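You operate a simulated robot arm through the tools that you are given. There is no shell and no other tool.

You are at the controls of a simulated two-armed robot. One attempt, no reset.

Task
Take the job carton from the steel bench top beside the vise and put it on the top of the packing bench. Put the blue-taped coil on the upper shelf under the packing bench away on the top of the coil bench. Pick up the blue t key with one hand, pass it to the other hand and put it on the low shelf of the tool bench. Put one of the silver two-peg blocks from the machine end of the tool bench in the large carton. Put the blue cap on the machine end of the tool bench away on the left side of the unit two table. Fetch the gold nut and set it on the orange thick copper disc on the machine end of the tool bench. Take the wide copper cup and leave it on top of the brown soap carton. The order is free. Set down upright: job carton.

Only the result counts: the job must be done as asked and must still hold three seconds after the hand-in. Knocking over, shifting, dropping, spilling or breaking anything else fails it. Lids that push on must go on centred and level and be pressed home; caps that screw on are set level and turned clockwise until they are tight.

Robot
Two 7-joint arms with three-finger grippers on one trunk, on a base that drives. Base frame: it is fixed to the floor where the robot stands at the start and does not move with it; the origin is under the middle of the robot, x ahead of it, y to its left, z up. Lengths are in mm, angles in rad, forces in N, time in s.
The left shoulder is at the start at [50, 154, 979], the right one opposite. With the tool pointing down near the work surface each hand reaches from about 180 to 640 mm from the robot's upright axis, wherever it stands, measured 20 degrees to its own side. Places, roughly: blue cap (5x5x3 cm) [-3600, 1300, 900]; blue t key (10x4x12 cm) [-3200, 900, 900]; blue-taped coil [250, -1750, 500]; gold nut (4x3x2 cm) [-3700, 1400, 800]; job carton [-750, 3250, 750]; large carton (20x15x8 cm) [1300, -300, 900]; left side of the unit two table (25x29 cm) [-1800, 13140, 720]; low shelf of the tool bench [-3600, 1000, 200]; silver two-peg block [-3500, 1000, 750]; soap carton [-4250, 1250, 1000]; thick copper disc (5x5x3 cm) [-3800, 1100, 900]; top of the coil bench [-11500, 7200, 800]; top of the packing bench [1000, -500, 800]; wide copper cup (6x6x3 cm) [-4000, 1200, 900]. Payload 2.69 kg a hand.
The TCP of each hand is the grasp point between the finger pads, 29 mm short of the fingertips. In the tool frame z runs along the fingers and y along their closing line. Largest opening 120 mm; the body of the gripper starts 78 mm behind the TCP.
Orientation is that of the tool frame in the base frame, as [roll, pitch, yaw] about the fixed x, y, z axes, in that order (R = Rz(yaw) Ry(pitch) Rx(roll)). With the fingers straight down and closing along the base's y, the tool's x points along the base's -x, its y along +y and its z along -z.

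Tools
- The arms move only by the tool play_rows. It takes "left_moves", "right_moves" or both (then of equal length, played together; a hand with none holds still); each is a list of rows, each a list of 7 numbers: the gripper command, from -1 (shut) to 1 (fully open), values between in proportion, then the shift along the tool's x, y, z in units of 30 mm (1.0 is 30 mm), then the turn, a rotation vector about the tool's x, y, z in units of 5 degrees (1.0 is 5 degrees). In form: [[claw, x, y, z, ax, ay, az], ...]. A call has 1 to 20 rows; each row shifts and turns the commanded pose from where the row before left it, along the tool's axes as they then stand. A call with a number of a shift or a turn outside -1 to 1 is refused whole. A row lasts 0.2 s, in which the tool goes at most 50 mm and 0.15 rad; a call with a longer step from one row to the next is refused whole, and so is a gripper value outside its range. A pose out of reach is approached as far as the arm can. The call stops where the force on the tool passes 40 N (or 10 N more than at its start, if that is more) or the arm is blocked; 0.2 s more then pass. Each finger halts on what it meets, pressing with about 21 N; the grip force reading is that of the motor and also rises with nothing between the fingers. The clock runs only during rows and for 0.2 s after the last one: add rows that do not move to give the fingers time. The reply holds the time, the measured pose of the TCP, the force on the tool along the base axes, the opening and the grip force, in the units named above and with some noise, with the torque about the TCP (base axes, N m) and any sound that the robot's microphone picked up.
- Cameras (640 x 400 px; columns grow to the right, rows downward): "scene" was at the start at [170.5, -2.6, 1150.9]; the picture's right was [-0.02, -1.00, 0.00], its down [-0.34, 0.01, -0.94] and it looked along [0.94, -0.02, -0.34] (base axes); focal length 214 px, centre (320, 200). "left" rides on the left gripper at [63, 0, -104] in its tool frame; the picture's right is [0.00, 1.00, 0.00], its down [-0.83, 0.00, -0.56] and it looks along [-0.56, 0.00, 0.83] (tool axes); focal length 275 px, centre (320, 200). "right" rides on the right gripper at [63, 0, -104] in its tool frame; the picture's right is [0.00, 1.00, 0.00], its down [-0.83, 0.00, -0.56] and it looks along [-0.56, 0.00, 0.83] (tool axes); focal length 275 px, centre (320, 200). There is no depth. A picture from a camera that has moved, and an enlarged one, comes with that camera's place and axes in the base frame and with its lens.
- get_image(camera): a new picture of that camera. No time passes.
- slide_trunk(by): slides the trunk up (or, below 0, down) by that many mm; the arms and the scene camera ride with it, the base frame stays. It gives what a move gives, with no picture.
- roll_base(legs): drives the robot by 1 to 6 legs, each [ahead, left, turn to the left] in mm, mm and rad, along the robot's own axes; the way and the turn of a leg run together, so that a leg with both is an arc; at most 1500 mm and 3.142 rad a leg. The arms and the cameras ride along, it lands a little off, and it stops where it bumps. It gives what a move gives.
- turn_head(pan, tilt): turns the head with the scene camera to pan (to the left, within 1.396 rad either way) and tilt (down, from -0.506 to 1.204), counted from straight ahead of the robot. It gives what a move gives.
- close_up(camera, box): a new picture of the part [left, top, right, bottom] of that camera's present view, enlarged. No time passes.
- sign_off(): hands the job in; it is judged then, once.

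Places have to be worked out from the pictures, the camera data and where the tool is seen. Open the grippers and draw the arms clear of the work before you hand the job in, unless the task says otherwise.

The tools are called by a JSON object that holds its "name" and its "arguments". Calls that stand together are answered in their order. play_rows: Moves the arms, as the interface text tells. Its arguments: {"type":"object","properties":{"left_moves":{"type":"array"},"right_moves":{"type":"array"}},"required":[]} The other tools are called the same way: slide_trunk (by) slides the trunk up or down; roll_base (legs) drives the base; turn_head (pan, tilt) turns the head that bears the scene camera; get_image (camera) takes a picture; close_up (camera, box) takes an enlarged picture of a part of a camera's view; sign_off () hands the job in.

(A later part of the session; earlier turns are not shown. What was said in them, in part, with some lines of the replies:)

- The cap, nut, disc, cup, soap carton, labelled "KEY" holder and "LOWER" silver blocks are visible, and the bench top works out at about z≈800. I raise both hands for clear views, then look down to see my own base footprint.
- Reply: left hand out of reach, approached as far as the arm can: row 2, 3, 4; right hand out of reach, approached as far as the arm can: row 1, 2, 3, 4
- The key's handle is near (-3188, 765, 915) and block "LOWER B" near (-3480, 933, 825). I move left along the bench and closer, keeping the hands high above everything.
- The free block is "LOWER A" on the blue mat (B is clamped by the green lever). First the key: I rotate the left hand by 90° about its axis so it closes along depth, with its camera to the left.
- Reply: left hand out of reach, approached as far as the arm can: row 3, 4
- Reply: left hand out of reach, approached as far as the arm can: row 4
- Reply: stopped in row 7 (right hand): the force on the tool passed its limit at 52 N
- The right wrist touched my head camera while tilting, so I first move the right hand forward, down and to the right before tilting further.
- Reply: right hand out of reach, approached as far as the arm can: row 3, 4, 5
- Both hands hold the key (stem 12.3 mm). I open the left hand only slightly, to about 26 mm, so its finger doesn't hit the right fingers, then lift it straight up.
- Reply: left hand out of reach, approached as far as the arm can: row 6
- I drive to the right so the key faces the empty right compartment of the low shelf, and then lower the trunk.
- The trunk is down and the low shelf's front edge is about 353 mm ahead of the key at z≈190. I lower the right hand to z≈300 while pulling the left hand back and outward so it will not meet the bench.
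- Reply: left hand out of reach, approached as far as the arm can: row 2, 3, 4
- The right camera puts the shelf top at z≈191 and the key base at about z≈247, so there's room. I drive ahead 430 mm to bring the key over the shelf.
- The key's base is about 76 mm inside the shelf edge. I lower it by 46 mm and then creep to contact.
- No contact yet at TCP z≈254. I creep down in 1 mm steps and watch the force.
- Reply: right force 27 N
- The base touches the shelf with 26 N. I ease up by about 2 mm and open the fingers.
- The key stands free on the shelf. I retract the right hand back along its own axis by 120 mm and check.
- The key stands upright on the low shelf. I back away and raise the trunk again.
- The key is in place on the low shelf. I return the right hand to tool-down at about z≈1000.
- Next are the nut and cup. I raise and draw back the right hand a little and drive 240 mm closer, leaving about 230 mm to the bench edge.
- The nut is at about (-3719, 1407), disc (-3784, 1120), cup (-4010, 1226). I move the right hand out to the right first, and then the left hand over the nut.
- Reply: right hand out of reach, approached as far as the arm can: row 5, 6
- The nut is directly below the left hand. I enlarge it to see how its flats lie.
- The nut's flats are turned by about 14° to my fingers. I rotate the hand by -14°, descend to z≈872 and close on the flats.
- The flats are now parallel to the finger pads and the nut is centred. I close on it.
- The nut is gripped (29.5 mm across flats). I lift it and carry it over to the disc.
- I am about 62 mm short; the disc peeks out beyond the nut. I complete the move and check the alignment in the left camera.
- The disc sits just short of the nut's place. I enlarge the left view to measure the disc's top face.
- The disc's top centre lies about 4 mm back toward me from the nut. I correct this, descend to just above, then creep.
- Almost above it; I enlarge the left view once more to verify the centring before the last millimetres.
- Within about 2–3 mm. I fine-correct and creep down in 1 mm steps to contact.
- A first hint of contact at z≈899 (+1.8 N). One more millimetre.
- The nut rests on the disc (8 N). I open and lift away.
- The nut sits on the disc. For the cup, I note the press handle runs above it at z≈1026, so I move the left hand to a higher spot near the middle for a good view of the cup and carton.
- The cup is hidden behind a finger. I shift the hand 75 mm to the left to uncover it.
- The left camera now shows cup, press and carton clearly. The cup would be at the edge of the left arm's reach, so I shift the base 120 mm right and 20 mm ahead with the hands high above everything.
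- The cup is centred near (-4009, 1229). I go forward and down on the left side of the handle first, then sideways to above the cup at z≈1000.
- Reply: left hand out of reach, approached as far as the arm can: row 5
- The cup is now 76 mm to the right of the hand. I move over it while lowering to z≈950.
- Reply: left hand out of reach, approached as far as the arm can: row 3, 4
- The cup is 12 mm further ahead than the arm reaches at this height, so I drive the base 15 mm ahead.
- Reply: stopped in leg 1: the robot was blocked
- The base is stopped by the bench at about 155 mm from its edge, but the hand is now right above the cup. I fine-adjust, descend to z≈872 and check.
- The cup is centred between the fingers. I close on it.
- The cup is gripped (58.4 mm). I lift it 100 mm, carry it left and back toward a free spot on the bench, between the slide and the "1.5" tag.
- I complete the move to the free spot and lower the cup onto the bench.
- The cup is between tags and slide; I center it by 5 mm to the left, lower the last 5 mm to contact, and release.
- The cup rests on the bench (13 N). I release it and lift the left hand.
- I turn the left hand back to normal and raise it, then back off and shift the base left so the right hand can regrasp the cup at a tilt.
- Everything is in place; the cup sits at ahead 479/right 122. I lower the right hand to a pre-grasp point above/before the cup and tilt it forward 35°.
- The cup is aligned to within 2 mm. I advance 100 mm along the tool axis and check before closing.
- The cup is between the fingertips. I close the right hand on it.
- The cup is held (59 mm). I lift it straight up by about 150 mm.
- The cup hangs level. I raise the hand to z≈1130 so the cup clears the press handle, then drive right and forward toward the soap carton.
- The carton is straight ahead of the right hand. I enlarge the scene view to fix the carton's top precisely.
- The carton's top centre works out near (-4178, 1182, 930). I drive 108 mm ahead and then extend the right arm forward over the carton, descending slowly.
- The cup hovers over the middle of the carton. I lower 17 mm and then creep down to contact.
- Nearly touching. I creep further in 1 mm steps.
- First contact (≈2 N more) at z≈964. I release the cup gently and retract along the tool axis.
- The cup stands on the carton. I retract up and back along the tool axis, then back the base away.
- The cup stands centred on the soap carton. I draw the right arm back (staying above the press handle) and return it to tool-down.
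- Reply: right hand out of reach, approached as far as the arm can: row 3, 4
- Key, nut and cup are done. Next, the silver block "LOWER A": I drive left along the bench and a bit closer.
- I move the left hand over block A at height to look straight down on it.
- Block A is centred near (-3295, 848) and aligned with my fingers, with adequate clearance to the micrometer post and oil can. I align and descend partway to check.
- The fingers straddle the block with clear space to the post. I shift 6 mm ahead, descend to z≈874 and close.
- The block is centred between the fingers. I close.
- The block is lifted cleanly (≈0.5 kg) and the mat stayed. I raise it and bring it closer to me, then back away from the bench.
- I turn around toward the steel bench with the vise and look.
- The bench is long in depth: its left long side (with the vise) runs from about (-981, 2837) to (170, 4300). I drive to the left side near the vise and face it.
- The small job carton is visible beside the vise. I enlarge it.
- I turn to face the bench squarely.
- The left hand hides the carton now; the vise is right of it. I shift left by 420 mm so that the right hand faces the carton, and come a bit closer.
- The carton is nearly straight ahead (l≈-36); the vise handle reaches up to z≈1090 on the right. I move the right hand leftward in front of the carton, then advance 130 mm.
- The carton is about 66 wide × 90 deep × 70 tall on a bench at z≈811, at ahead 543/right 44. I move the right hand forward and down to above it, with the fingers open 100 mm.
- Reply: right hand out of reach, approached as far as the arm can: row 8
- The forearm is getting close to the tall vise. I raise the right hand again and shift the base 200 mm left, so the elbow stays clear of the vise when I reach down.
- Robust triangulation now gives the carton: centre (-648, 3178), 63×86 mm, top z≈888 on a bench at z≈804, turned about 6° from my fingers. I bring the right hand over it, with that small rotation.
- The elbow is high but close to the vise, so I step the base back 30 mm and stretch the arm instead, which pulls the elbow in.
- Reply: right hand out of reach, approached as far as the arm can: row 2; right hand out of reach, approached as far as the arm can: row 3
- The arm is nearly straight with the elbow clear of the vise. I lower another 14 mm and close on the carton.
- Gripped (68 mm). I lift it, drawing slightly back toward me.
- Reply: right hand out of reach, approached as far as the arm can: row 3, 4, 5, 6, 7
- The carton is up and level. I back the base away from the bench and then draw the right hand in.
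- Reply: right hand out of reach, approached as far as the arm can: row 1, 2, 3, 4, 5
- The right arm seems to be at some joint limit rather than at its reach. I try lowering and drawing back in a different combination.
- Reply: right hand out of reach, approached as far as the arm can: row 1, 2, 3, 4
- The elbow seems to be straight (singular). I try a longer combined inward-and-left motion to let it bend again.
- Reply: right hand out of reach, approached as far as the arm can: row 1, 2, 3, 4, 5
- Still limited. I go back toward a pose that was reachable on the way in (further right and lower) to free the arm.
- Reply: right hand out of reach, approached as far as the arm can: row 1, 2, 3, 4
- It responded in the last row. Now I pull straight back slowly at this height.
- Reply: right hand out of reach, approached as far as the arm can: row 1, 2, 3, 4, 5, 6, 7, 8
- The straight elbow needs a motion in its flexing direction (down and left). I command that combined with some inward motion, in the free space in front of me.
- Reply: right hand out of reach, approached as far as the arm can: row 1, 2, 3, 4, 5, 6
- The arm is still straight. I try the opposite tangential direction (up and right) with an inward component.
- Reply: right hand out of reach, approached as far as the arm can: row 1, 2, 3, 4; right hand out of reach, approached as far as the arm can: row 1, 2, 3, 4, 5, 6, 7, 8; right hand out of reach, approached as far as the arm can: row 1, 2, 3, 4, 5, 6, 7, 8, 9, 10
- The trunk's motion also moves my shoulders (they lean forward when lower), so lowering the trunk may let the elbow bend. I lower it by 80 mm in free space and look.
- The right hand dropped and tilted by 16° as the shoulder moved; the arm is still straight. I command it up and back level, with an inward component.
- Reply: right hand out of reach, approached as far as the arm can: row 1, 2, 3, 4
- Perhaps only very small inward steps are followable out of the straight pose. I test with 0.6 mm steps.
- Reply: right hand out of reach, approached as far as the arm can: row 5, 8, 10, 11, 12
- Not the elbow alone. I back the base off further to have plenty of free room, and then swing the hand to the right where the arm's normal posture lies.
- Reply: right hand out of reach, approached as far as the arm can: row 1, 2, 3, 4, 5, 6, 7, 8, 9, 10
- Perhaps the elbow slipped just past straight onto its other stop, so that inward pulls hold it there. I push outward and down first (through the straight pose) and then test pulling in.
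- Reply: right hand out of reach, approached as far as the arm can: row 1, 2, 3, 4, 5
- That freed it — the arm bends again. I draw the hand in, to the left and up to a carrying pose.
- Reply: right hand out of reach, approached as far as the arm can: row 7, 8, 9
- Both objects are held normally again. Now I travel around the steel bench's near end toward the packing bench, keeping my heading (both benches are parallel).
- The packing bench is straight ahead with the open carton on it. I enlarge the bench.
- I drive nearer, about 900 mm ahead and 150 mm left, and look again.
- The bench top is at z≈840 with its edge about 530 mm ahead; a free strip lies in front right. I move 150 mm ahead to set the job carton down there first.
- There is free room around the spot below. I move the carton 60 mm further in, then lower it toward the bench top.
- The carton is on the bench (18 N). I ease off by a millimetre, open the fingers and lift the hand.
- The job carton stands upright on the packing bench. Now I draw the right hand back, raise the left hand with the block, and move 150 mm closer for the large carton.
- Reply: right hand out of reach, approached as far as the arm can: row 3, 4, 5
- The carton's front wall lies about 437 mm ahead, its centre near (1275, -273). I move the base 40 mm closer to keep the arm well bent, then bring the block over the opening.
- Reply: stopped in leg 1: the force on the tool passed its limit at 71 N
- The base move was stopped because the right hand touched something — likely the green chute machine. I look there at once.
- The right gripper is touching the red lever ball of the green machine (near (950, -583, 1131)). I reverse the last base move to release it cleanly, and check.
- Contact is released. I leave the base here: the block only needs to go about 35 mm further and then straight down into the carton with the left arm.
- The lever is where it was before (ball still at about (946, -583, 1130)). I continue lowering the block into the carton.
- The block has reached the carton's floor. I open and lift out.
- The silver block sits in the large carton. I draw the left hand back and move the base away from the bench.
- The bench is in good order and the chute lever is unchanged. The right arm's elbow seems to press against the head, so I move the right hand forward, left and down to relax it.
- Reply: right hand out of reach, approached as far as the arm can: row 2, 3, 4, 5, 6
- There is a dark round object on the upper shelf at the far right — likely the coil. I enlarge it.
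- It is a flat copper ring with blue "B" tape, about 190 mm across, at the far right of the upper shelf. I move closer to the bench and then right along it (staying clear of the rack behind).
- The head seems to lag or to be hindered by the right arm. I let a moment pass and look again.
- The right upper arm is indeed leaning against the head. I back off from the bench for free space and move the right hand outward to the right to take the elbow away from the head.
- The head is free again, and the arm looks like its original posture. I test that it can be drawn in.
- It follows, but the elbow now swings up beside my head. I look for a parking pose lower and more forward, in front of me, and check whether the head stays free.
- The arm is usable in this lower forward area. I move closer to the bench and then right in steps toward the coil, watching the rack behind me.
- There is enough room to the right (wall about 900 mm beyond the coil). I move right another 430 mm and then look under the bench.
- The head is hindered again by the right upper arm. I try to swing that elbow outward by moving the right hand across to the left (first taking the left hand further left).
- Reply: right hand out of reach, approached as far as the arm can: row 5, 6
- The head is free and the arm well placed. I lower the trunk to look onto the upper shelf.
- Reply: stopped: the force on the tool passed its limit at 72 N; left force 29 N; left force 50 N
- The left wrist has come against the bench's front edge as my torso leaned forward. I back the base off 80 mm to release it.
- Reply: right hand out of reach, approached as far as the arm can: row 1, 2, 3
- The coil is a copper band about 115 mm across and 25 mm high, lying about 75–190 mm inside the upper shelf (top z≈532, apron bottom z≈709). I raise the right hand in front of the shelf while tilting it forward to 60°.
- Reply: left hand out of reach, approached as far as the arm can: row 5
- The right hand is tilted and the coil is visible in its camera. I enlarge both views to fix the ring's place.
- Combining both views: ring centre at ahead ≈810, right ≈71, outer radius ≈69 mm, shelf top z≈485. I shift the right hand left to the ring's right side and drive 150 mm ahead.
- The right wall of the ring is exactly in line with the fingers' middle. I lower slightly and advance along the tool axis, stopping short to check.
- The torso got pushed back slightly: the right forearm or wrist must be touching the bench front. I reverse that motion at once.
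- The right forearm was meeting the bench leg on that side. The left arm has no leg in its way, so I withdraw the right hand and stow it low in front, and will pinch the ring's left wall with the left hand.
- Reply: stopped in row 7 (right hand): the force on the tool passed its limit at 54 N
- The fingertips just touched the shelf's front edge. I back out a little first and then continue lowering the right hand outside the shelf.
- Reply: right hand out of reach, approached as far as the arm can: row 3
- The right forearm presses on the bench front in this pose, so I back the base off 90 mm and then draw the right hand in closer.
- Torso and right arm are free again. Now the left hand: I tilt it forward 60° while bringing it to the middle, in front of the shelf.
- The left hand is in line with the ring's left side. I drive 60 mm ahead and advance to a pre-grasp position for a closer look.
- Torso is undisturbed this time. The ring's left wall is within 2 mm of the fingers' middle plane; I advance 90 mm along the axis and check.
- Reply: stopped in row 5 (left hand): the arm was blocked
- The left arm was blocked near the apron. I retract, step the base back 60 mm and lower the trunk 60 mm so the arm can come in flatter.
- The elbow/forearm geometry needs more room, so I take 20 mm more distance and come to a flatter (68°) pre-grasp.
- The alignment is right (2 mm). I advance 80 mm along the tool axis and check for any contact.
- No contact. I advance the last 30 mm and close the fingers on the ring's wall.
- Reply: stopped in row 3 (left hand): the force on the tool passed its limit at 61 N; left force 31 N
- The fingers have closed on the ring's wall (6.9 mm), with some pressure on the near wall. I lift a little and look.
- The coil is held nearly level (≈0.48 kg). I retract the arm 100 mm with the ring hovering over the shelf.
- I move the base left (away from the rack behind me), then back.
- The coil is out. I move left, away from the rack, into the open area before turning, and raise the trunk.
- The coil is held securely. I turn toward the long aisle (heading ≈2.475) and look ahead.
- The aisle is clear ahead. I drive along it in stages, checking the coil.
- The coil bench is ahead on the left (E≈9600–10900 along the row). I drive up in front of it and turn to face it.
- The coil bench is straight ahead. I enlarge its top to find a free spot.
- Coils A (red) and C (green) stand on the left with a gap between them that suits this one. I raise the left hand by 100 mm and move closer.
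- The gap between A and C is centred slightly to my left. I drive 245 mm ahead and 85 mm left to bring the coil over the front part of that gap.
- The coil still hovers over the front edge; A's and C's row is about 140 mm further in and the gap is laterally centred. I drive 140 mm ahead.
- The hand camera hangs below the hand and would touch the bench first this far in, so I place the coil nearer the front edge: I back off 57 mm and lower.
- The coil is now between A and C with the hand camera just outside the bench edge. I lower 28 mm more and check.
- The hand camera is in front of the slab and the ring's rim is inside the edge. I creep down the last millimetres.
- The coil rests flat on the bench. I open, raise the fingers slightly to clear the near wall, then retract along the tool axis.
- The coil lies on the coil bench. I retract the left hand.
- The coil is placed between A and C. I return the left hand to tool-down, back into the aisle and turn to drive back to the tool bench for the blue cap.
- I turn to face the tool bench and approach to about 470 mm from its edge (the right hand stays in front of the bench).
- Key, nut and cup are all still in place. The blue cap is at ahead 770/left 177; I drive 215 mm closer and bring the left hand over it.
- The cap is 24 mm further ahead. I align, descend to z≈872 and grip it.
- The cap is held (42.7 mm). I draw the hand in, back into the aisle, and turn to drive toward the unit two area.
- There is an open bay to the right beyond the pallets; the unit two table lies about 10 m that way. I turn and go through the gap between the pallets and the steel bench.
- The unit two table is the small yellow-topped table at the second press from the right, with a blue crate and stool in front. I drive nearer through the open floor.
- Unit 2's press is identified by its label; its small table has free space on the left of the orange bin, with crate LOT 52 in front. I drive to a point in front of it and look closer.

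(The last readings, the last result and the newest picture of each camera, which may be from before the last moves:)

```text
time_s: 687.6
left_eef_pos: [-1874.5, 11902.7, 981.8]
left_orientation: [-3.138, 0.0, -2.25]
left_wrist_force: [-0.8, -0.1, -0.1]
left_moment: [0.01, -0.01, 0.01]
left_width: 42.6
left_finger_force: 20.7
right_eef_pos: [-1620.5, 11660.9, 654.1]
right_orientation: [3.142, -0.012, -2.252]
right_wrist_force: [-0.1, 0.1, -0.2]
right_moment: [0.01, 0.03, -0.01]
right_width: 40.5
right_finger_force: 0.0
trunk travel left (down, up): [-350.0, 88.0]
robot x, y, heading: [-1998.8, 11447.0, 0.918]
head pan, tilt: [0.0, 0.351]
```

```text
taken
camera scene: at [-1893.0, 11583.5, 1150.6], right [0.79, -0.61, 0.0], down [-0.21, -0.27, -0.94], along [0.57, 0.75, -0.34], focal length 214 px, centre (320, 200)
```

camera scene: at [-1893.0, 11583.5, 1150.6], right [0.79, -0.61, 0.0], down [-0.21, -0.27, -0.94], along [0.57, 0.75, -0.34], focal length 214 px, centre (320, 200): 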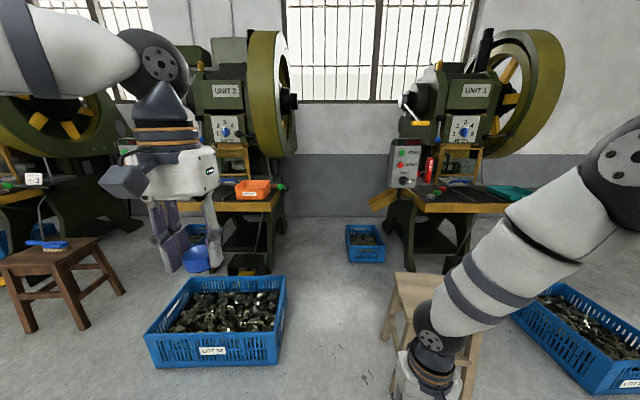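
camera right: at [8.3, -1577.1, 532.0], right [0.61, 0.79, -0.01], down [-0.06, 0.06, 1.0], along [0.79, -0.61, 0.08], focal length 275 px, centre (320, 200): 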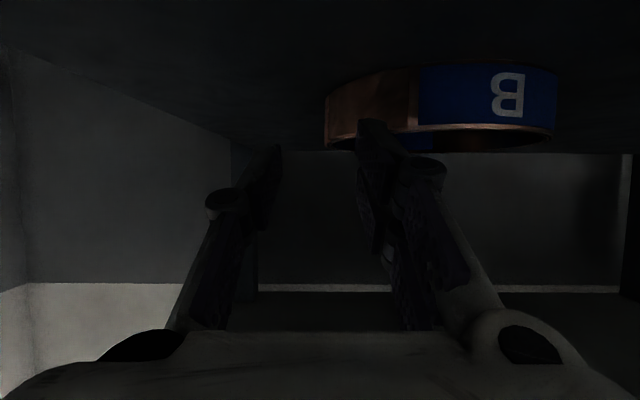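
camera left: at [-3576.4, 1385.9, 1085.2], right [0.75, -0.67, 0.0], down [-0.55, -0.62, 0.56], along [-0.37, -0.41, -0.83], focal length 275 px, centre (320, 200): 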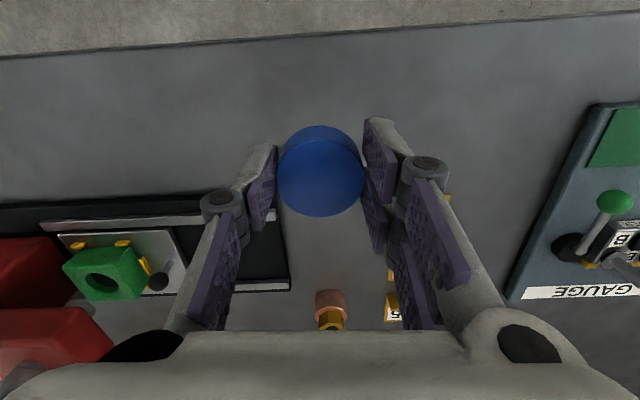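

The left hand hides unit 2's table. I move left by 500 mm to face it and pan for a clear view.

{"name": "roll_base", "arguments": {"legs": [[0, 520, 0]]}}

{"name": "get_image", "arguments": {"camera": "scene"}}

{"name": "close_up", "arguments": {"camera": "scene", "box": [180, 130, 420, 270]}}

```text
time_s: 692.1
left_eef_pos: [-2286.6, 12217.6, 981.3]
left_orientation: [-3.138, 0.0, -2.25]
left_wrist_force: [0.4, 0.2, 0.5]
left_moment: [-0.02, -0.03, -0.01]
left_width: 42.7
left_finger_force: 21.0
right_eef_pos: [-2033.9, 11974.6, 654.9]
right_orientation: [3.14, -0.011, -2.253]
right_wrist_force: [-1.1, 0.4, 0.0]
right_moment: [0.03, -0.01, -0.01]
right_width: 40.2
right_finger_force: 0.0
trunk travel left (down, up): [-350.0, 88.0]
robot x, y, heading: [-2407.5, 11763.6, 0.913]
head pan, tilt: [0.0, 0.351]
```

```text
taken
camera scene: at [-2305.5, 11899.3, 1150.5], right [0.79, -0.61, 0.0], down [-0.21, -0.27, -0.94], along [0.57, 0.75, -0.34], focal length 214 px, centre (320, 200)
```

scene: 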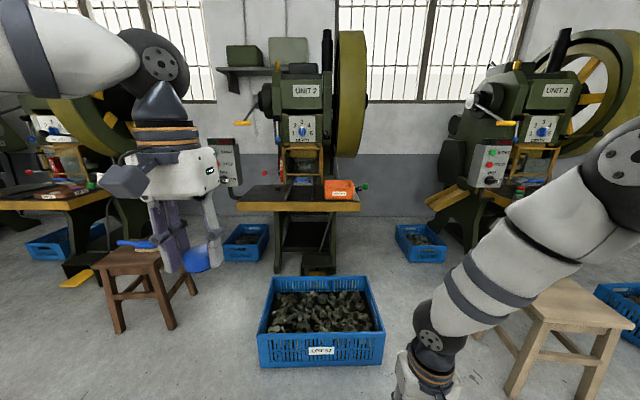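

```text
2.67 times, centred on (300, 200) of scene
camera zoom: at [-2305.5, 11899.3, 1150.5], right [0.79, -0.61, 0.0], down [-0.21, -0.27, -0.94], along [0.57, 0.75, -0.34], focal length 572 px, centre (373, 200)
```

zoom: 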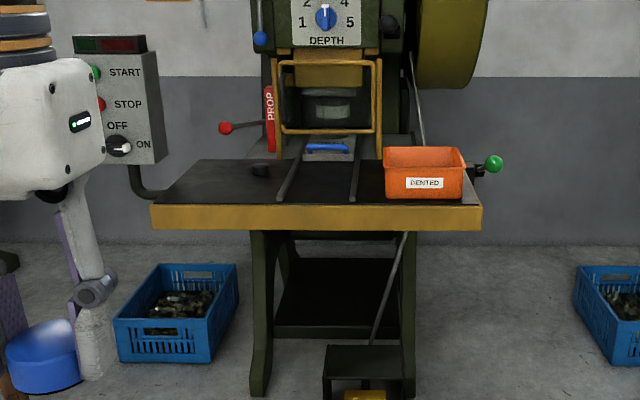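

I can see unit 2's table squarely: its left area spans about l=215–465 mm, from 1315 mm ahead, at z≈720. I shift left and come closer, stopping well before the crate.

{"name": "roll_base", "arguments": {"legs": [[0, 200, 0], [450, 0, 0]]}}

{"name": "turn_head", "arguments": {"pan": 0.0, "tilt": 0.6}}

{"name": "get_image", "arguments": {"camera": "scene"}}

{"name": "turn_head", "arguments": {"pan": 0.0, "tilt": 1.2}}

{"name": "get_image", "arguments": {"camera": "scene"}}

```text
time_s: 696.6
left_eef_pos: [-2173.1, 12695.2, 981.6]
left_orientation: [-3.138, 0.0, -2.255]
left_wrist_force: [-0.5, 0.5, -0.1]
left_moment: [0.0, 0.0, -0.01]
left_width: 42.8
left_finger_force: 21.2
right_eef_pos: [-1920.7, 12450.2, 653.2]
right_orientation: [-3.141, -0.012, -2.256]
right_wrist_force: [-0.1, 0.2, -0.9]
right_moment: [0.01, 0.02, 0.0]
right_width: 40.5
right_finger_force: 0.1
trunk travel left (down, up): [-350.0, 88.0]
robot x, y, heading: [-2296.9, 12241.8, 0.915]
head pan, tilt: [0.0, 0.351]
```

```text
time_s: 697.3
left_eef_pos: [-2172.0, 12694.2, 981.5]
left_orientation: [-3.139, 0.0, -2.256]
left_wrist_force: [0.4, 0.0, -0.8]
left_moment: [-0.01, 0.0, -0.02]
left_width: 42.5
left_finger_force: 21.1
right_eef_pos: [-1920.8, 12450.1, 653.7]
right_orientation: [3.14, -0.01, -2.256]
right_wrist_force: [0.4, -0.2, 0.2]
right_moment: [-0.02, 0.01, 0.0]
right_width: 40.2
right_finger_force: 0.1
trunk travel left (down, up): [-350.0, 88.0]
robot x, y, heading: [-2295.3, 12244.5, 0.91]
head pan, tilt: [0.0, 0.6]
```

```text
taken
camera scene: at [-2195.3, 12371.2, 1127.8], right [0.79, -0.61, 0.0], down [-0.34, -0.45, -0.83], along [0.5, 0.65, -0.56], focal length 214 px, centre (320, 200)
```

scene: 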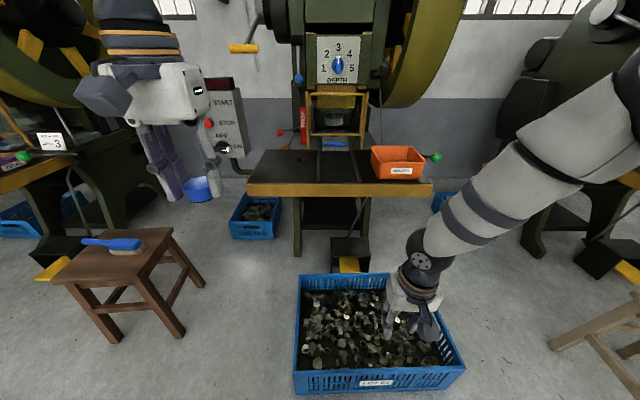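

```text
time_s: 698.3
left_eef_pos: [-2172.9, 12694.4, 981.2]
left_orientation: [-3.139, 0.0, -2.254]
left_wrist_force: [1.0, -0.1, -0.2]
left_moment: [-0.01, -0.01, 0.01]
left_width: 42.6
left_finger_force: 20.7
right_eef_pos: [-1919.4, 12449.8, 653.4]
right_orientation: [-3.141, -0.009, -2.255]
right_wrist_force: [-0.2, -0.4, -0.1]
right_moment: [0.02, -0.02, 0.03]
right_width: 40.3
right_finger_force: 0.1
trunk travel left (down, up): [-350.0, 88.0]
robot x, y, heading: [-2297.1, 12244.5, 0.913]
head pan, tilt: [0.0, 1.201]
```

```text
taken
camera scene: at [-2215.1, 12345.5, 1083.2], right [0.79, -0.61, 0.0], down [-0.57, -0.74, -0.36], along [0.22, 0.29, -0.93], focal length 214 px, centre (320, 200)
```

scene: 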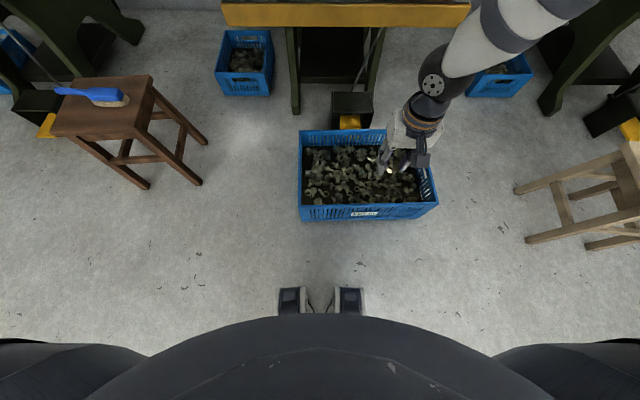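

Looking down, I see my two front wheels are narrow and the crate starts about 395 mm ahead, so I can advance 230 mm safely. Then the table's edge will be about 628 mm ahead.

{"name": "roll_base", "arguments": {"legs": [[230, 0, 0]]}}

{"name": "get_image", "arguments": {"camera": "scene"}}

{"name": "turn_head", "arguments": {"pan": 0.0, "tilt": 0.6}}

{"name": "get_image", "arguments": {"camera": "scene"}}

{"name": "get_image", "arguments": {"camera": "left"}}

```text
time_s: 699.9
left_eef_pos: [-2054.7, 12846.1, 982.1]
left_orientation: [-3.138, 0.001, -2.255]
left_wrist_force: [-0.7, -0.8, 0.3]
left_moment: [-0.02, 0.02, -0.02]
left_width: 42.6
left_finger_force: 20.9
right_eef_pos: [-1802.6, 12601.0, 653.7]
right_orientation: [3.141, -0.011, -2.256]
right_wrist_force: [0.6, 0.2, 0.2]
right_moment: [-0.01, 0.02, 0.0]
right_width: 40.4
right_finger_force: 0.1
trunk travel left (down, up): [-350.0, 88.0]
robot x, y, heading: [-2177.2, 12391.8, 0.912]
head pan, tilt: [0.0, 1.201]
stopped in leg 1: the robot was blocked; the commanded pose is now the measured one
```

```text
taken
camera scene: at [-2097.8, 12497.2, 1083.1], right [0.79, -0.61, 0.0], down [-0.57, -0.74, -0.36], along [0.22, 0.29, -0.93], focal length 214 px, centre (320, 200)
```

scene: 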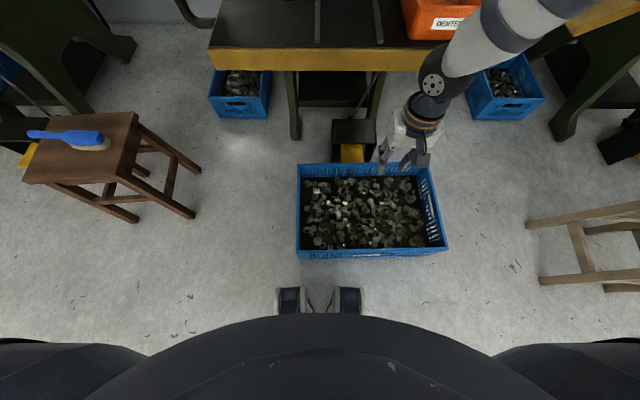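

```text
time_s: 700.9
left_eef_pos: [-2056.0, 12845.7, 982.6]
left_orientation: [-3.137, 0.001, -2.257]
left_wrist_force: [0.4, -0.7, -0.1]
left_moment: [0.01, 0.02, 0.01]
left_width: 42.5
left_finger_force: 21.1
right_eef_pos: [-1803.0, 12601.2, 654.2]
right_orientation: [-3.141, -0.011, -2.257]
right_wrist_force: [0.1, 0.3, -0.6]
right_moment: [0.02, 0.01, -0.04]
right_width: 40.4
right_finger_force: 0.1
trunk travel left (down, up): [-350.0, 88.0]
robot x, y, heading: [-2179.7, 12394.3, 0.914]
head pan, tilt: [0.0, 0.6]
```

```text
taken
camera scene: at [-2077.9, 12522.9, 1127.7], right [0.79, -0.61, 0.0], down [-0.35, -0.45, -0.82], along [0.5, 0.65, -0.57], focal length 214 px, centre (320, 200)
```

scene: 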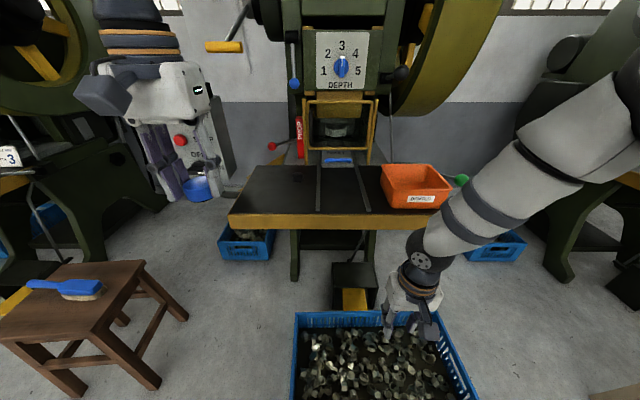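

```text
taken
camera left: at [-2096.0, 12797.6, 1086.3], right [-0.77, 0.64, 0.0], down [0.53, 0.64, 0.56], along [0.36, 0.43, -0.83], focal length 275 px, centre (320, 200)
```

left: 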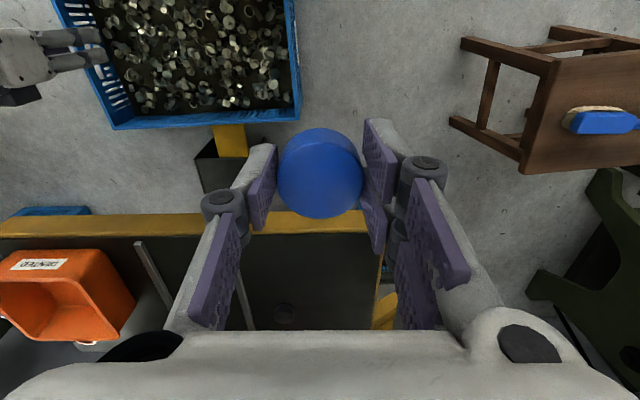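

The base front just touched the crate (it shows no shift), so I back off 25 mm at once. Then I lower the trunk 150 mm and stretch the left hand forward with a 42° tilt toward the table's left area.

{"name": "roll_base", "arguments": {"legs": [[-25, 0, 0]]}}

{"name": "slide_trunk", "arguments": {"by": -150}}

{"name": "get_image", "arguments": {"camera": "scene"}}

```text
time_s: 701.7
left_eef_pos: [-2070.9, 12824.9, 982.0]
left_orientation: [-3.138, -0.002, -2.256]
left_wrist_force: [-0.9, 0.3, -0.7]
left_moment: [0.02, -0.03, 0.02]
left_width: 42.6
left_finger_force: 21.2
right_eef_pos: [-1818.8, 12581.5, 653.8]
right_orientation: [3.141, -0.012, -2.256]
right_wrist_force: [-0.2, -0.2, 0.0]
right_moment: [0.05, 0.01, -0.01]
right_width: 40.2
right_finger_force: 0.2
trunk travel left (down, up): [-350.0, 88.0]
robot x, y, heading: [-2197.0, 12375.4, 0.912]
head pan, tilt: [0.0, 0.6]
```

```text
time_s: 703.5
left_eef_pos: [-2071.6, 12825.5, 833.5]
left_orientation: [-3.139, 0.0, -2.257]
left_wrist_force: [1.0, -0.1, -0.2]
left_moment: [0.03, 0.02, 0.02]
left_width: 42.7
left_finger_force: 21.1
right_eef_pos: [-1816.9, 12581.0, 503.5]
right_orientation: [-3.141, -0.012, -2.258]
right_wrist_force: [-0.8, 0.3, -0.1]
right_moment: [-0.03, -0.01, -0.03]
right_width: 40.2
right_finger_force: 0.1
trunk travel left (down, up): [-200.0, 238.0]
robot x, y, heading: [-2192.6, 12372.7, 0.912]
head pan, tilt: [0.0, 0.6]
```

```text
taken
camera scene: at [-2067.8, 12535.9, 974.1], right [0.79, -0.61, 0.0], down [-0.35, -0.45, -0.83], along [0.5, 0.65, -0.56], focal length 214 px, centre (320, 200)
```

scene: 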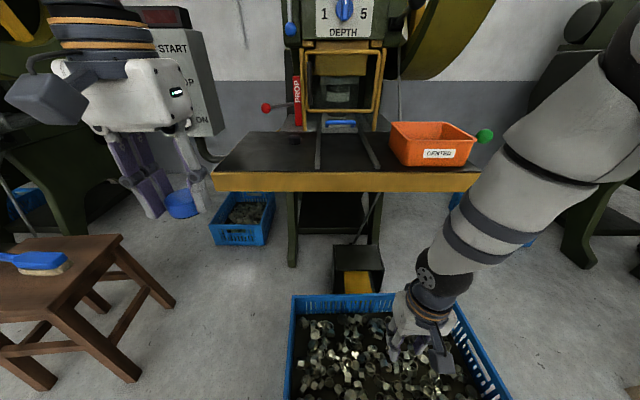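

The table's edge is 705 mm ahead and its left area spans l≈7–280. I extend the left hand forward with the tilt.

{"name": "play_rows", "arguments": {"left_moves": [[-1, -0.989, -0.12, -0.05, 0, -0.93, 0], [-1, -0.983, -0.12, 0.05, 0, -0.93, 0], [-1, -0.97, -0.12, 0.12, 0, -0.93, 0], [-1, -0.95, -0.12, 0.2, 0, -0.93, 0], [-1, -0.925, -0.12, 0.3, 0, -0.93, 0], [-1, -0.893, -0.12, 0.38, 0, -0.93, 0], [-1, -0.856, -0.12, 0.45, 0, -0.93, 0], [-1, -0.812, -0.12, 0.52, 0, -0.93, 0], [-1, -0.764, -0.12, 0.6, 0, -0.93, 0], [-1, 0, 0, 0, 0, 0, 0]]}}

{"name": "get_image", "arguments": {"camera": "scene"}}

{"name": "get_image", "arguments": {"camera": "left"}}

```text
time_s: 705.6
left_eef_pos: [-1877.9, 13008.1, 837.7]
left_orientation: [-3.136, 0.73, -2.253]
left_wrist_force: [0.5, 0.4, -1.2]
left_moment: [-0.03, 0.0, -0.01]
left_width: 42.4
left_finger_force: 20.7
right_eef_pos: [-1819.0, 12581.7, 503.5]
right_orientation: [3.14, -0.01, -2.256]
right_wrist_force: [0.1, 0.1, -0.2]
right_moment: [0.0, -0.03, -0.04]
right_width: 40.0
right_finger_force: 0.0
trunk travel left (down, up): [-200.0, 238.0]
robot x, y, heading: [-2194.6, 12372.6, 0.91]
head pan, tilt: [0.0, 0.6]
```

```text
taken
camera scene: at [-2067.7, 12536.0, 974.0], right [0.79, -0.61, 0.0], down [-0.35, -0.45, -0.83], along [0.5, 0.65, -0.56], focal length 214 px, centre (320, 200)
```

scene: 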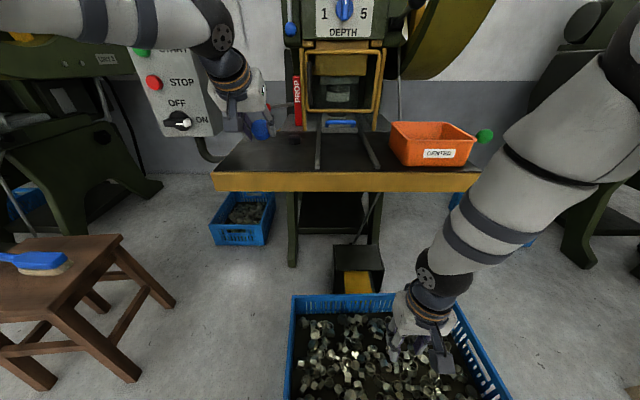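

```text
taken
camera left: at [-1953.2, 12919.0, 873.3], right [-0.77, 0.64, 0.0], down [0.16, 0.19, 0.97], along [0.62, 0.75, -0.25], focal length 275 px, centre (320, 200)
```

left: 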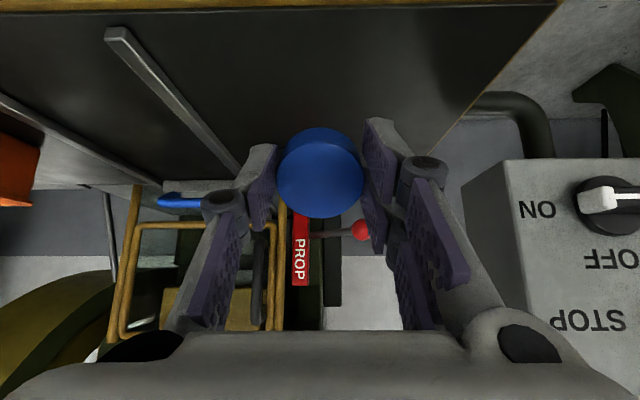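

The hand is over the table's front edge. I advance and lower along the tool axis toward a spot about 50 mm inside the edge in the left area.

{"name": "play_rows", "arguments": {"left_moves": [[-1, 0.07, 0, 0.6, 0, 0, 0], [-1, 0.07, 0, 0.7, 0, 0, 0], [-1, 0.07, 0, 0.7, 0, 0, 0], [-1, 0.08, 0, 0.6, 0, 0, 0], [-1, 0, 0, 0, 0, 0, 0]]}}

{"name": "close_up", "arguments": {"camera": "scene", "box": [200, 80, 380, 200]}}

{"name": "get_image", "arguments": {"camera": "left"}}

```text
time_s: 706.9
left_eef_pos: [-1848.7, 13043.8, 771.6]
left_orientation: [-3.134, 0.73, -2.253]
left_wrist_force: [0.6, -0.3, -0.5]
left_moment: [-0.02, 0.01, -0.02]
left_width: 42.6
left_finger_force: 20.7
right_eef_pos: [-1818.7, 12582.9, 503.4]
right_orientation: [3.14, -0.012, -2.257]
right_wrist_force: [-0.4, 0.3, -0.2]
right_moment: [-0.04, 0.02, 0.01]
right_width: 40.2
right_finger_force: 0.1
trunk travel left (down, up): [-200.0, 238.0]
robot x, y, heading: [-2198.3, 12372.4, 0.912]
head pan, tilt: [0.0, 0.6]
```

```text
3.33 times, centred on (290, 140) of scene
camera zoom: at [-2067.7, 12536.0, 974.0], right [0.79, -0.61, 0.0], down [-0.35, -0.45, -0.83], along [0.5, 0.65, -0.56], focal length 715 px, centre (420, 400)
```

zoom: 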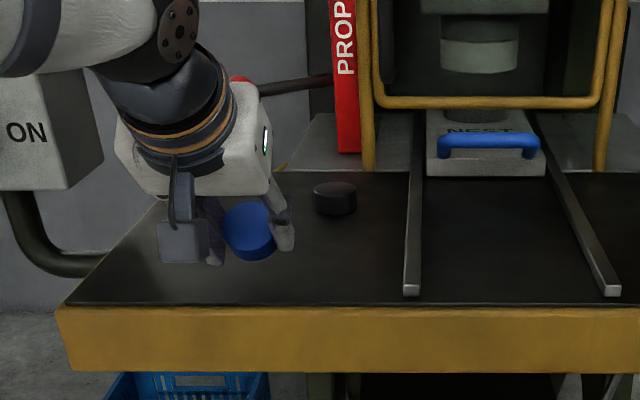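

```text
taken
camera left: at [-1923.8, 12954.4, 807.9], right [-0.77, 0.64, 0.0], down [0.16, 0.19, 0.97], along [0.62, 0.75, -0.25], focal length 275 px, centre (320, 200)
```

left: 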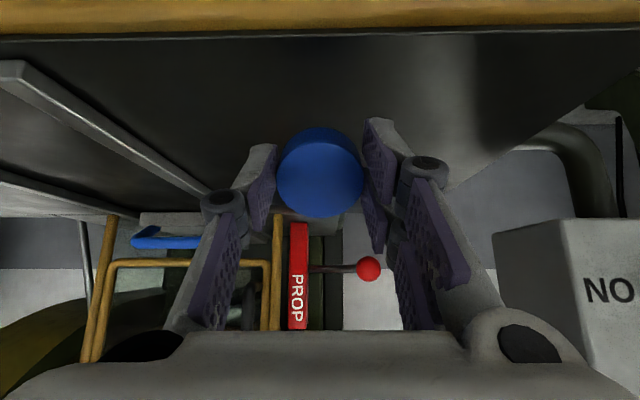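

The cap hovers over the table's left area. I creep down to contact.

{"name": "play_rows", "arguments": {"left_moves": [[-1, 0.13, 0, 0.15, 0, 0, 0], [-1, 0.09, 0, 0.1, 0, 0, 0], [-1, 0, 0, 0, 0, 0, 0]]}}

{"name": "play_rows", "arguments": {"left_moves": [[-1, 0.045, 0, 0.05, 0, 0, 0], [-1, 0.045, 0, 0.05, 0, 0, 0], [-1, 0, 0, 0, 0, 0, 0]]}}

```text
time_s: 707.6
left_eef_pos: [-1848.9, 13044.2, 762.4]
left_orientation: [-3.136, 0.73, -2.253]
left_wrist_force: [-0.4, 0.8, 0.3]
left_moment: [0.01, 0.0, 0.02]
left_width: 42.6
left_finger_force: 21.3
right_eef_pos: [-1817.9, 12582.7, 504.4]
right_orientation: [-3.141, -0.01, -2.257]
right_wrist_force: [0.6, -0.2, 0.5]
right_moment: [0.01, 0.0, 0.0]
right_width: 40.4
right_finger_force: 0.1
trunk travel left (down, up): [-200.0, 238.0]
robot x, y, heading: [-2195.4, 12374.2, 0.911]
head pan, tilt: [0.0, 0.6]
```

```text
time_s: 708.5
left_eef_pos: [-1848.9, 13043.3, 758.5]
left_orientation: [-3.138, 0.73, -2.253]
left_wrist_force: [0.0, -0.4, 0.1]
left_moment: [-0.02, 0.03, -0.01]
left_width: 42.6
left_finger_force: 21.3
right_eef_pos: [-1817.3, 12582.2, 503.8]
right_orientation: [-3.141, -0.012, -2.256]
right_wrist_force: [-0.5, 0.6, 0.2]
right_moment: [-0.03, 0.01, -0.01]
right_width: 40.0
right_finger_force: 0.1
trunk travel left (down, up): [-200.0, 238.0]
robot x, y, heading: [-2194.5, 12372.5, 0.915]
head pan, tilt: [0.0, 0.6]
```

{"name": "play_rows", "arguments": {"left_moves": [[-1, 0.045, 0, 0.05, 0, 0, 0], [-1, 0.045, 0, 0.05, 0, 0, 0], [-1, 0, 0, 0, 0, 0, 0]]}}

{"name": "play_rows", "arguments": {"left_moves": [[-1, 0.045, 0, 0.05, 0, 0, 0], [-1, 0.045, 0, 0.05, 0, 0, 0], [-1, 0, 0, 0, 0, 0, 0]]}}

{"name": "close_up", "arguments": {"camera": "scene", "box": [210, 100, 330, 190]}}

```text
time_s: 709.2
left_eef_pos: [-1849.0, 13045.0, 755.4]
left_orientation: [-3.137, 0.734, -2.254]
left_wrist_force: [0.7, 2.5, 7.7]
left_moment: [0.17, -0.08, -0.01]
left_width: 42.5
left_finger_force: 21.3
right_eef_pos: [-1817.3, 12581.9, 503.8]
right_orientation: [3.141, -0.009, -2.259]
right_wrist_force: [0.3, 0.9, 0.5]
right_moment: [0.05, 0.0, 0.0]
right_width: 40.2
right_finger_force: 0.0
trunk travel left (down, up): [-200.0, 238.0]
robot x, y, heading: [-2192.5, 12375.2, 0.908]
head pan, tilt: [0.0, 0.6]
```

```text
time_s: 710.0
left_eef_pos: [-1849.6, 13043.3, 756.0]
left_orientation: [-3.138, 0.739, -2.252]
left_wrist_force: [-1.9, 5.5, 28.3]
left_moment: [0.61, 0.28, -0.04]
left_width: 42.7
left_finger_force: 20.9
right_eef_pos: [-1819.1, 12582.2, 504.0]
right_orientation: [-3.141, -0.009, -2.255]
right_wrist_force: [0.1, 0.5, 0.8]
right_moment: [0.0, 0.01, -0.03]
right_width: 40.4
right_finger_force: 0.0
trunk travel left (down, up): [-200.0, 238.0]
robot x, y, heading: [-2194.6, 12372.8, 0.915]
head pan, tilt: [0.0, 0.6]
```

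```text
4.44 times, centred on (270, 145) of scene
camera zoom: at [-2068.9, 12534.4, 974.7], right [0.79, -0.61, 0.0], down [-0.34, -0.45, -0.83], along [0.51, 0.65, -0.56], focal length 953 px, centre (542, 444)
```

zoom: 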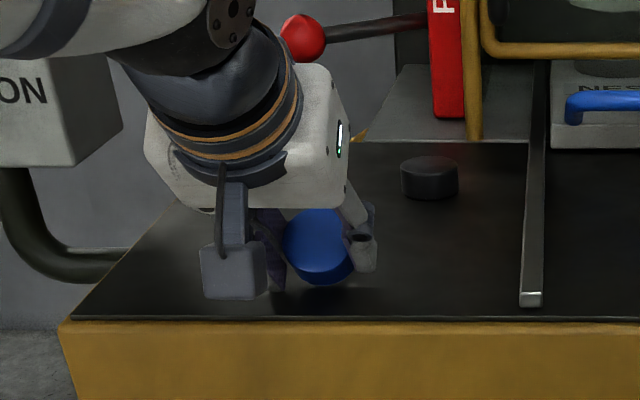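

The cap's rim rests on the table (28 N). I ease off slightly and open; the cap will settle flat onto its base.

{"name": "play_rows", "arguments": {"left_moves": [[-1, -0.045, 0, -0.05, 0, 0, 0], [-1, 0, 0, 0, 0, 0, 0], [-0.15, 0, 0, 0, 0, 0, 0], [0.1, 0, 0, 0, 0, 0, 0], [0.2, 0, 0, 0, 0, 0, 0], [0.2, 0, 0, 0, 0, 0, 0]]}}

{"name": "close_up", "arguments": {"camera": "scene", "box": [210, 100, 330, 190]}}

{"name": "get_image", "arguments": {"camera": "left"}}

```text
time_s: 711.5
left_eef_pos: [-1850.1, 13043.3, 750.6]
left_orientation: [-3.135, 0.726, -2.252]
left_wrist_force: [0.1, -1.0, 0.9]
left_moment: [0.02, 0.05, 0.02]
left_width: 75.5
left_finger_force: 0.3
right_eef_pos: [-1817.9, 12581.6, 503.7]
right_orientation: [-3.141, -0.01, -2.255]
right_wrist_force: [0.4, 0.0, 0.1]
right_moment: [0.02, 0.01, -0.03]
right_width: 40.4
right_finger_force: 0.0
trunk travel left (down, up): [-200.0, 238.0]
robot x, y, heading: [-2193.6, 12376.8, 0.91]
head pan, tilt: [0.0, 0.6]
```

```text
4.44 times, centred on (270, 145) of scene
camera zoom: at [-2067.9, 12535.9, 973.9], right [0.79, -0.61, 0.0], down [-0.35, -0.45, -0.83], along [0.5, 0.65, -0.56], focal length 953 px, centre (542, 444)
```

zoom: 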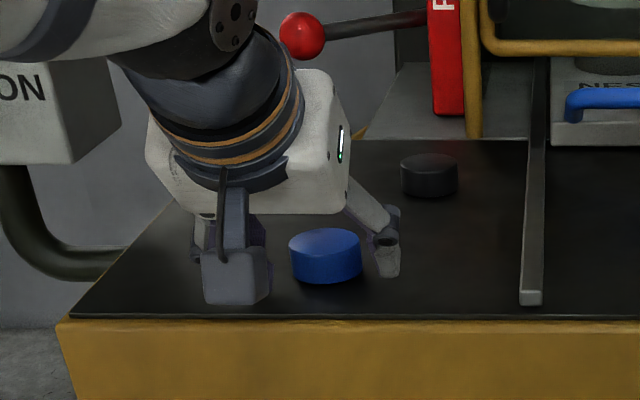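

```text
taken
camera left: at [-1924.5, 12953.8, 787.0], right [-0.77, 0.63, 0.0], down [0.16, 0.2, 0.97], along [0.61, 0.75, -0.25], focal length 275 px, centre (320, 200)
```

left: 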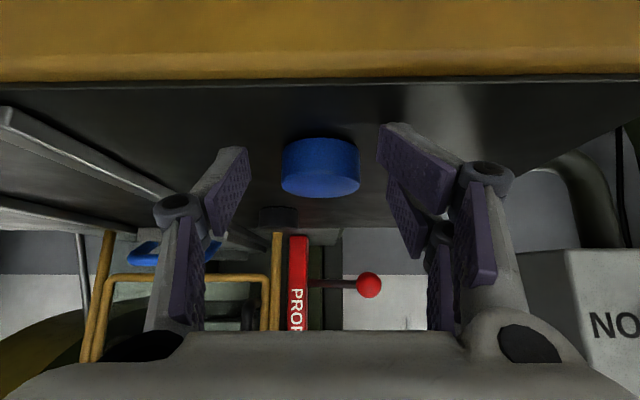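

The cap sits flat on the left side of the unit two table. I retract the hand along its axis and fold it back.

{"name": "play_rows", "arguments": {"left_moves": [[0.2, 0, 0, -0.4, 0, 0, 0], [0.2, 0, 0, -0.7, 0, 0, 0], [0.2, 0, 0, -0.9, 0, 0, 0], [0.2, 0, 0, -0.9, 0, 0, 0], [0.2, 0, 0, -0.9, 0, 0, 0], [0.2, 0.3, 0, -0.8, 0, 0, 0], [0.2, 0, 0, 0, 0, 0, 0]]}}

{"name": "close_up", "arguments": {"camera": "scene", "box": [200, 90, 420, 200]}}

```text
time_s: 713.0
left_eef_pos: [-1913.8, 12968.2, 849.2]
left_orientation: [-3.137, 0.732, -2.251]
left_wrist_force: [-0.6, 0.3, 1.0]
left_moment: [-0.01, 0.0, 0.0]
left_width: 72.1
left_finger_force: 0.0
right_eef_pos: [-1817.7, 12581.5, 503.4]
right_orientation: [3.14, -0.012, -2.256]
right_wrist_force: [0.7, 0.2, 0.5]
right_moment: [-0.01, 0.02, 0.0]
right_width: 40.1
right_finger_force: 0.0
trunk travel left (down, up): [-200.0, 238.0]
robot x, y, heading: [-2196.5, 12376.3, 0.908]
head pan, tilt: [0.0, 0.6]
```

```text
2.91 times, centred on (310, 145) of scene
camera zoom: at [-2067.7, 12536.0, 974.0], right [0.79, -0.61, 0.0], down [-0.35, -0.45, -0.83], along [0.5, 0.65, -0.56], focal length 624 px, centre (349, 360)
```

zoom: 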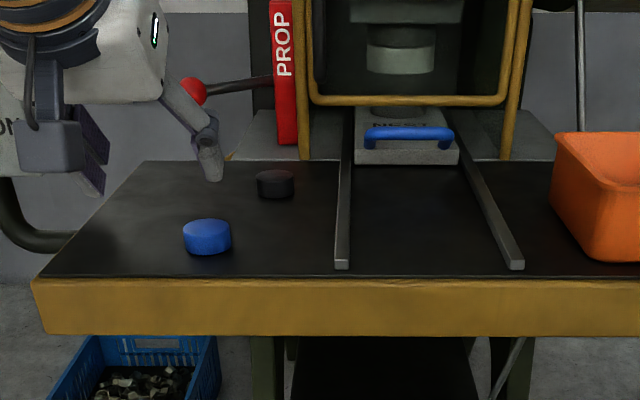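

The cap is placed well. I fold the left arm back, back the base away, and raise the trunk.

{"name": "play_rows", "arguments": {"left_moves": [[0.2, 0.7, 0.12, -0.7, 0, 0.93, 0], [0.2, 0.75, 0.12, -0.62, 0, 0.93, 0], [0.2, 0.8, 0.12, -0.55, 0, 0.93, 0], [0.2, 0.85, 0.12, -0.48, 0, 0.93, 0], [0.2, 0.88, 0.12, -0.4, 0, 0.93, 0], [0.2, 0.9, 0.12, -0.3, 0, 0.93, 0], [0.2, 0.9, 0.12, -0.2, 0, 0.93, 0], [0.2, 0.7, 0.12, -0.1, 0, 0.93, 0], [0.2, 0.5, 0.12, 0, 0, 0.93, 0], [0.2, 0, 0, 0, 0, 0, 0]]}}

{"name": "roll_base", "arguments": {"legs": [[-166, 0, 0]]}}

{"name": "slide_trunk", "arguments": {"by": 150}}

{"name": "turn_head", "arguments": {"pan": 0.0, "tilt": 1.2}}

{"name": "get_image", "arguments": {"camera": "scene"}}

```text
time_s: 715.2
left_eef_pos: [-2088.7, 12803.2, 852.2]
left_orientation: [-3.138, -0.003, -2.257]
left_wrist_force: [-0.8, -0.2, 0.3]
left_moment: [0.01, 0.0, 0.04]
left_width: 72.0
left_finger_force: 0.1
right_eef_pos: [-1817.6, 12581.8, 504.5]
right_orientation: [-3.141, -0.01, -2.255]
right_wrist_force: [-0.1, -0.5, 0.9]
right_moment: [-0.01, 0.01, -0.02]
right_width: 40.0
right_finger_force: 0.0
trunk travel left (down, up): [-200.0, 238.0]
robot x, y, heading: [-2195.7, 12375.9, 0.917]
head pan, tilt: [0.0, 0.6]
```

```text
time_s: 716.7
left_eef_pos: [-2187.6, 12675.5, 852.1]
left_orientation: [-3.137, 0.001, -2.255]
left_wrist_force: [-0.2, -0.3, -0.2]
left_moment: [-0.02, -0.02, -0.01]
left_width: 72.0
left_finger_force: 0.0
right_eef_pos: [-1917.8, 12453.0, 502.8]
right_orientation: [3.141, -0.011, -2.257]
right_wrist_force: [0.2, -0.6, 0.6]
right_moment: [0.01, -0.01, 0.03]
right_width: 40.3
right_finger_force: 0.1
trunk travel left (down, up): [-200.0, 238.0]
robot x, y, heading: [-2296.6, 12245.5, 0.91]
head pan, tilt: [0.0, 0.6]
```

```text
time_s: 718.4
left_eef_pos: [-2186.9, 12675.2, 1002.8]
left_orientation: [-3.139, -0.003, -2.256]
left_wrist_force: [-0.1, -0.1, -0.8]
left_moment: [-0.02, 0.01, -0.01]
left_width: 72.1
left_finger_force: 0.1
right_eef_pos: [-1916.8, 12453.7, 653.5]
right_orientation: [3.141, -0.011, -2.256]
right_wrist_force: [-1.4, 0.6, 0.5]
right_moment: [-0.01, -0.01, 0.01]
right_width: 40.2
right_finger_force: 0.0
trunk travel left (down, up): [-350.0, 88.0]
robot x, y, heading: [-2293.4, 12244.3, 0.912]
head pan, tilt: [0.0, 0.6]
```

```text
time_s: 719.4
left_eef_pos: [-2186.6, 12675.4, 1002.1]
left_orientation: [-3.138, 0.0, -2.255]
left_wrist_force: [0.0, -0.5, 0.2]
left_moment: [0.0, 0.01, 0.01]
left_width: 71.9
left_finger_force: 0.0
right_eef_pos: [-1917.9, 12453.4, 654.9]
right_orientation: [3.141, -0.009, -2.256]
right_wrist_force: [0.1, -0.6, -0.6]
right_moment: [-0.01, 0.03, 0.0]
right_width: 40.1
right_finger_force: 0.0
trunk travel left (down, up): [-350.0, 88.0]
robot x, y, heading: [-2292.7, 12248.3, 0.913]
head pan, tilt: [0.0, 1.201]
```

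```text
taken
camera scene: at [-2212.2, 12349.2, 1083.2], right [0.79, -0.61, 0.0], down [-0.57, -0.74, -0.36], along [0.22, 0.29, -0.93], focal length 214 px, centre (320, 200)
```

scene: 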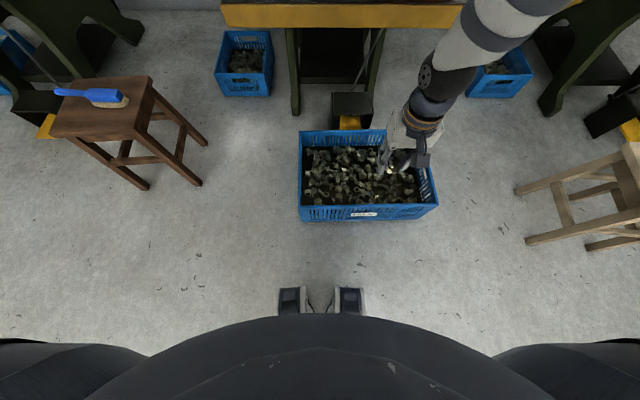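

The view matches the one before the bump, so the crate is unmoved. I open both grippers fully and back further away from everything.

{"name": "play_rows", "arguments": {"left_moves": [[0.6, 0, 0, 0, 0, 0, 0], [1, 0, 0, 0, 0, 0, 0], [1, 0, 0, 0, 0, 0, 0]], "right_moves": [[0.3, 0, 0, 0, 0, 0, 0], [1, 0, 0, 0, 0, 0, 0], [1, 0, 0, 0, 0, 0, 0]]}}

{"name": "roll_base", "arguments": {"legs": [[-500, 0, 0]]}}

{"name": "turn_head", "arguments": {"pan": 0.0, "tilt": 0.4}}

{"name": "get_image", "arguments": {"camera": "scene"}}

{"name": "close_up", "arguments": {"camera": "scene", "box": [200, 120, 440, 260]}}

```text
time_s: 720.2
left_eef_pos: [-2187.7, 12674.9, 1002.7]
left_orientation: [-3.137, -0.001, -2.254]
left_wrist_force: [0.8, 0.2, 0.4]
left_moment: [-0.01, -0.02, -0.04]
left_width: 119.9
left_finger_force: 0.0
right_eef_pos: [-1916.5, 12454.4, 654.0]
right_orientation: [-3.141, -0.01, -2.256]
right_wrist_force: [0.3, -0.6, -0.2]
right_moment: [0.03, -0.01, 0.0]
right_width: 119.8
right_finger_force: 0.0
trunk travel left (down, up): [-350.0, 88.0]
robot x, y, heading: [-2296.2, 12243.5, 0.914]
head pan, tilt: [0.0, 1.201]
```

```text
time_s: 723.2
left_eef_pos: [-2495.2, 12274.2, 1002.6]
left_orientation: [-3.138, -0.001, -2.266]
left_wrist_force: [0.6, 0.5, 0.6]
left_moment: [-0.01, -0.03, -0.03]
left_width: 120.0
left_finger_force: 0.1
right_eef_pos: [-2226.9, 12050.2, 653.5]
right_orientation: [-3.14, -0.012, -2.266]
right_wrist_force: [0.1, 1.0, 0.7]
right_moment: [-0.03, -0.05, -0.02]
right_width: 119.8
right_finger_force: 0.1
trunk travel left (down, up): [-350.0, 88.0]
robot x, y, heading: [-2606.2, 11844.2, 0.91]
head pan, tilt: [0.0, 1.201]
```

```text
time_s: 724.3
left_eef_pos: [-2495.0, 12275.3, 1002.5]
left_orientation: [-3.138, 0.0, -2.266]
left_wrist_force: [-0.2, -0.7, -0.2]
left_moment: [0.02, 0.0, -0.01]
left_width: 120.0
left_finger_force: 0.0
right_eef_pos: [-2227.3, 12049.9, 654.0]
right_orientation: [3.141, -0.011, -2.266]
right_wrist_force: [-0.8, -0.1, -0.3]
right_moment: [-0.02, 0.03, 0.0]
right_width: 119.8
right_finger_force: 0.1
trunk travel left (down, up): [-350.0, 88.0]
robot x, y, heading: [-2604.4, 11843.3, 0.908]
head pan, tilt: [0.0, 0.4]
```

```text
taken
camera scene: at [-2500.1, 11977.6, 1145.9], right [0.79, -0.62, 0.0], down [-0.24, -0.31, -0.92], along [0.57, 0.72, -0.39], focal length 214 px, centre (320, 200)
```

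scene: 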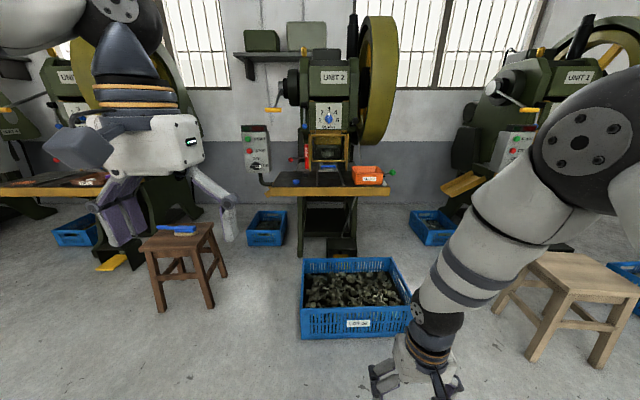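

```text
2.67 times, centred on (320, 190) of scene
camera zoom: at [-2500.1, 11977.6, 1145.9], right [0.79, -0.62, 0.0], down [-0.24, -0.31, -0.92], along [0.57, 0.72, -0.39], focal length 572 px, centre (320, 227)
```

zoom: 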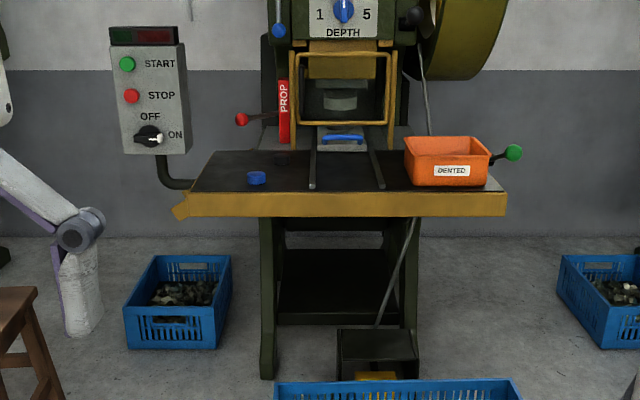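

All seven jobs are done. The cap lies on the left side of unit 2's table, both grippers are open, and the arms are clear. I hand the job in.

{"name": "sign_off", "arguments": {}}

```text
The job is handed in.
```

I finished all seven jobs and handed the work in. The result hasn't been reported back to me. Before signing off I saw each item where it belonged; the coil, carton and block I last saw just after placing them.

| Item | Where it is now |
|---|---|
| Job carton | Standing upright on top of the packing bench |
| Blue-taped coil | On the coil bench top, between coils A and C |
| Blue T key | Standing on the low shelf of the tool bench; picked up with the left hand and passed to the right |
| Silver two-peg block | "LOWER A", in the large carton. I left "LOWER B" because it is clamped in the gauge. |
| Blue cap | Flat on the left side of the unit two table. I released it at a tilt and it settled onto its base. |
| Gold nut | On the thick copper disc at the machine end of the tool bench |
| Wide copper cup | On top of the brown soap carton |

**Contacts along the way:**
- **Chute machine:** my right hand pressed the red lever ball on the packing bench with about 71 N. I backed off, and the ball's measured position had not changed.
- **Crate at unit two:** the base bumped the blue crate LOT 52 in front of the unit two table. A repeat view from the same spot showed no shift, to within about 5 mm.
- **Packing bench:** the arms pressed against its front edge and shelf while I was reaching for the coil. No other items were touched.

At the end both grippers were fully open and the arms were drawn clear of the work.
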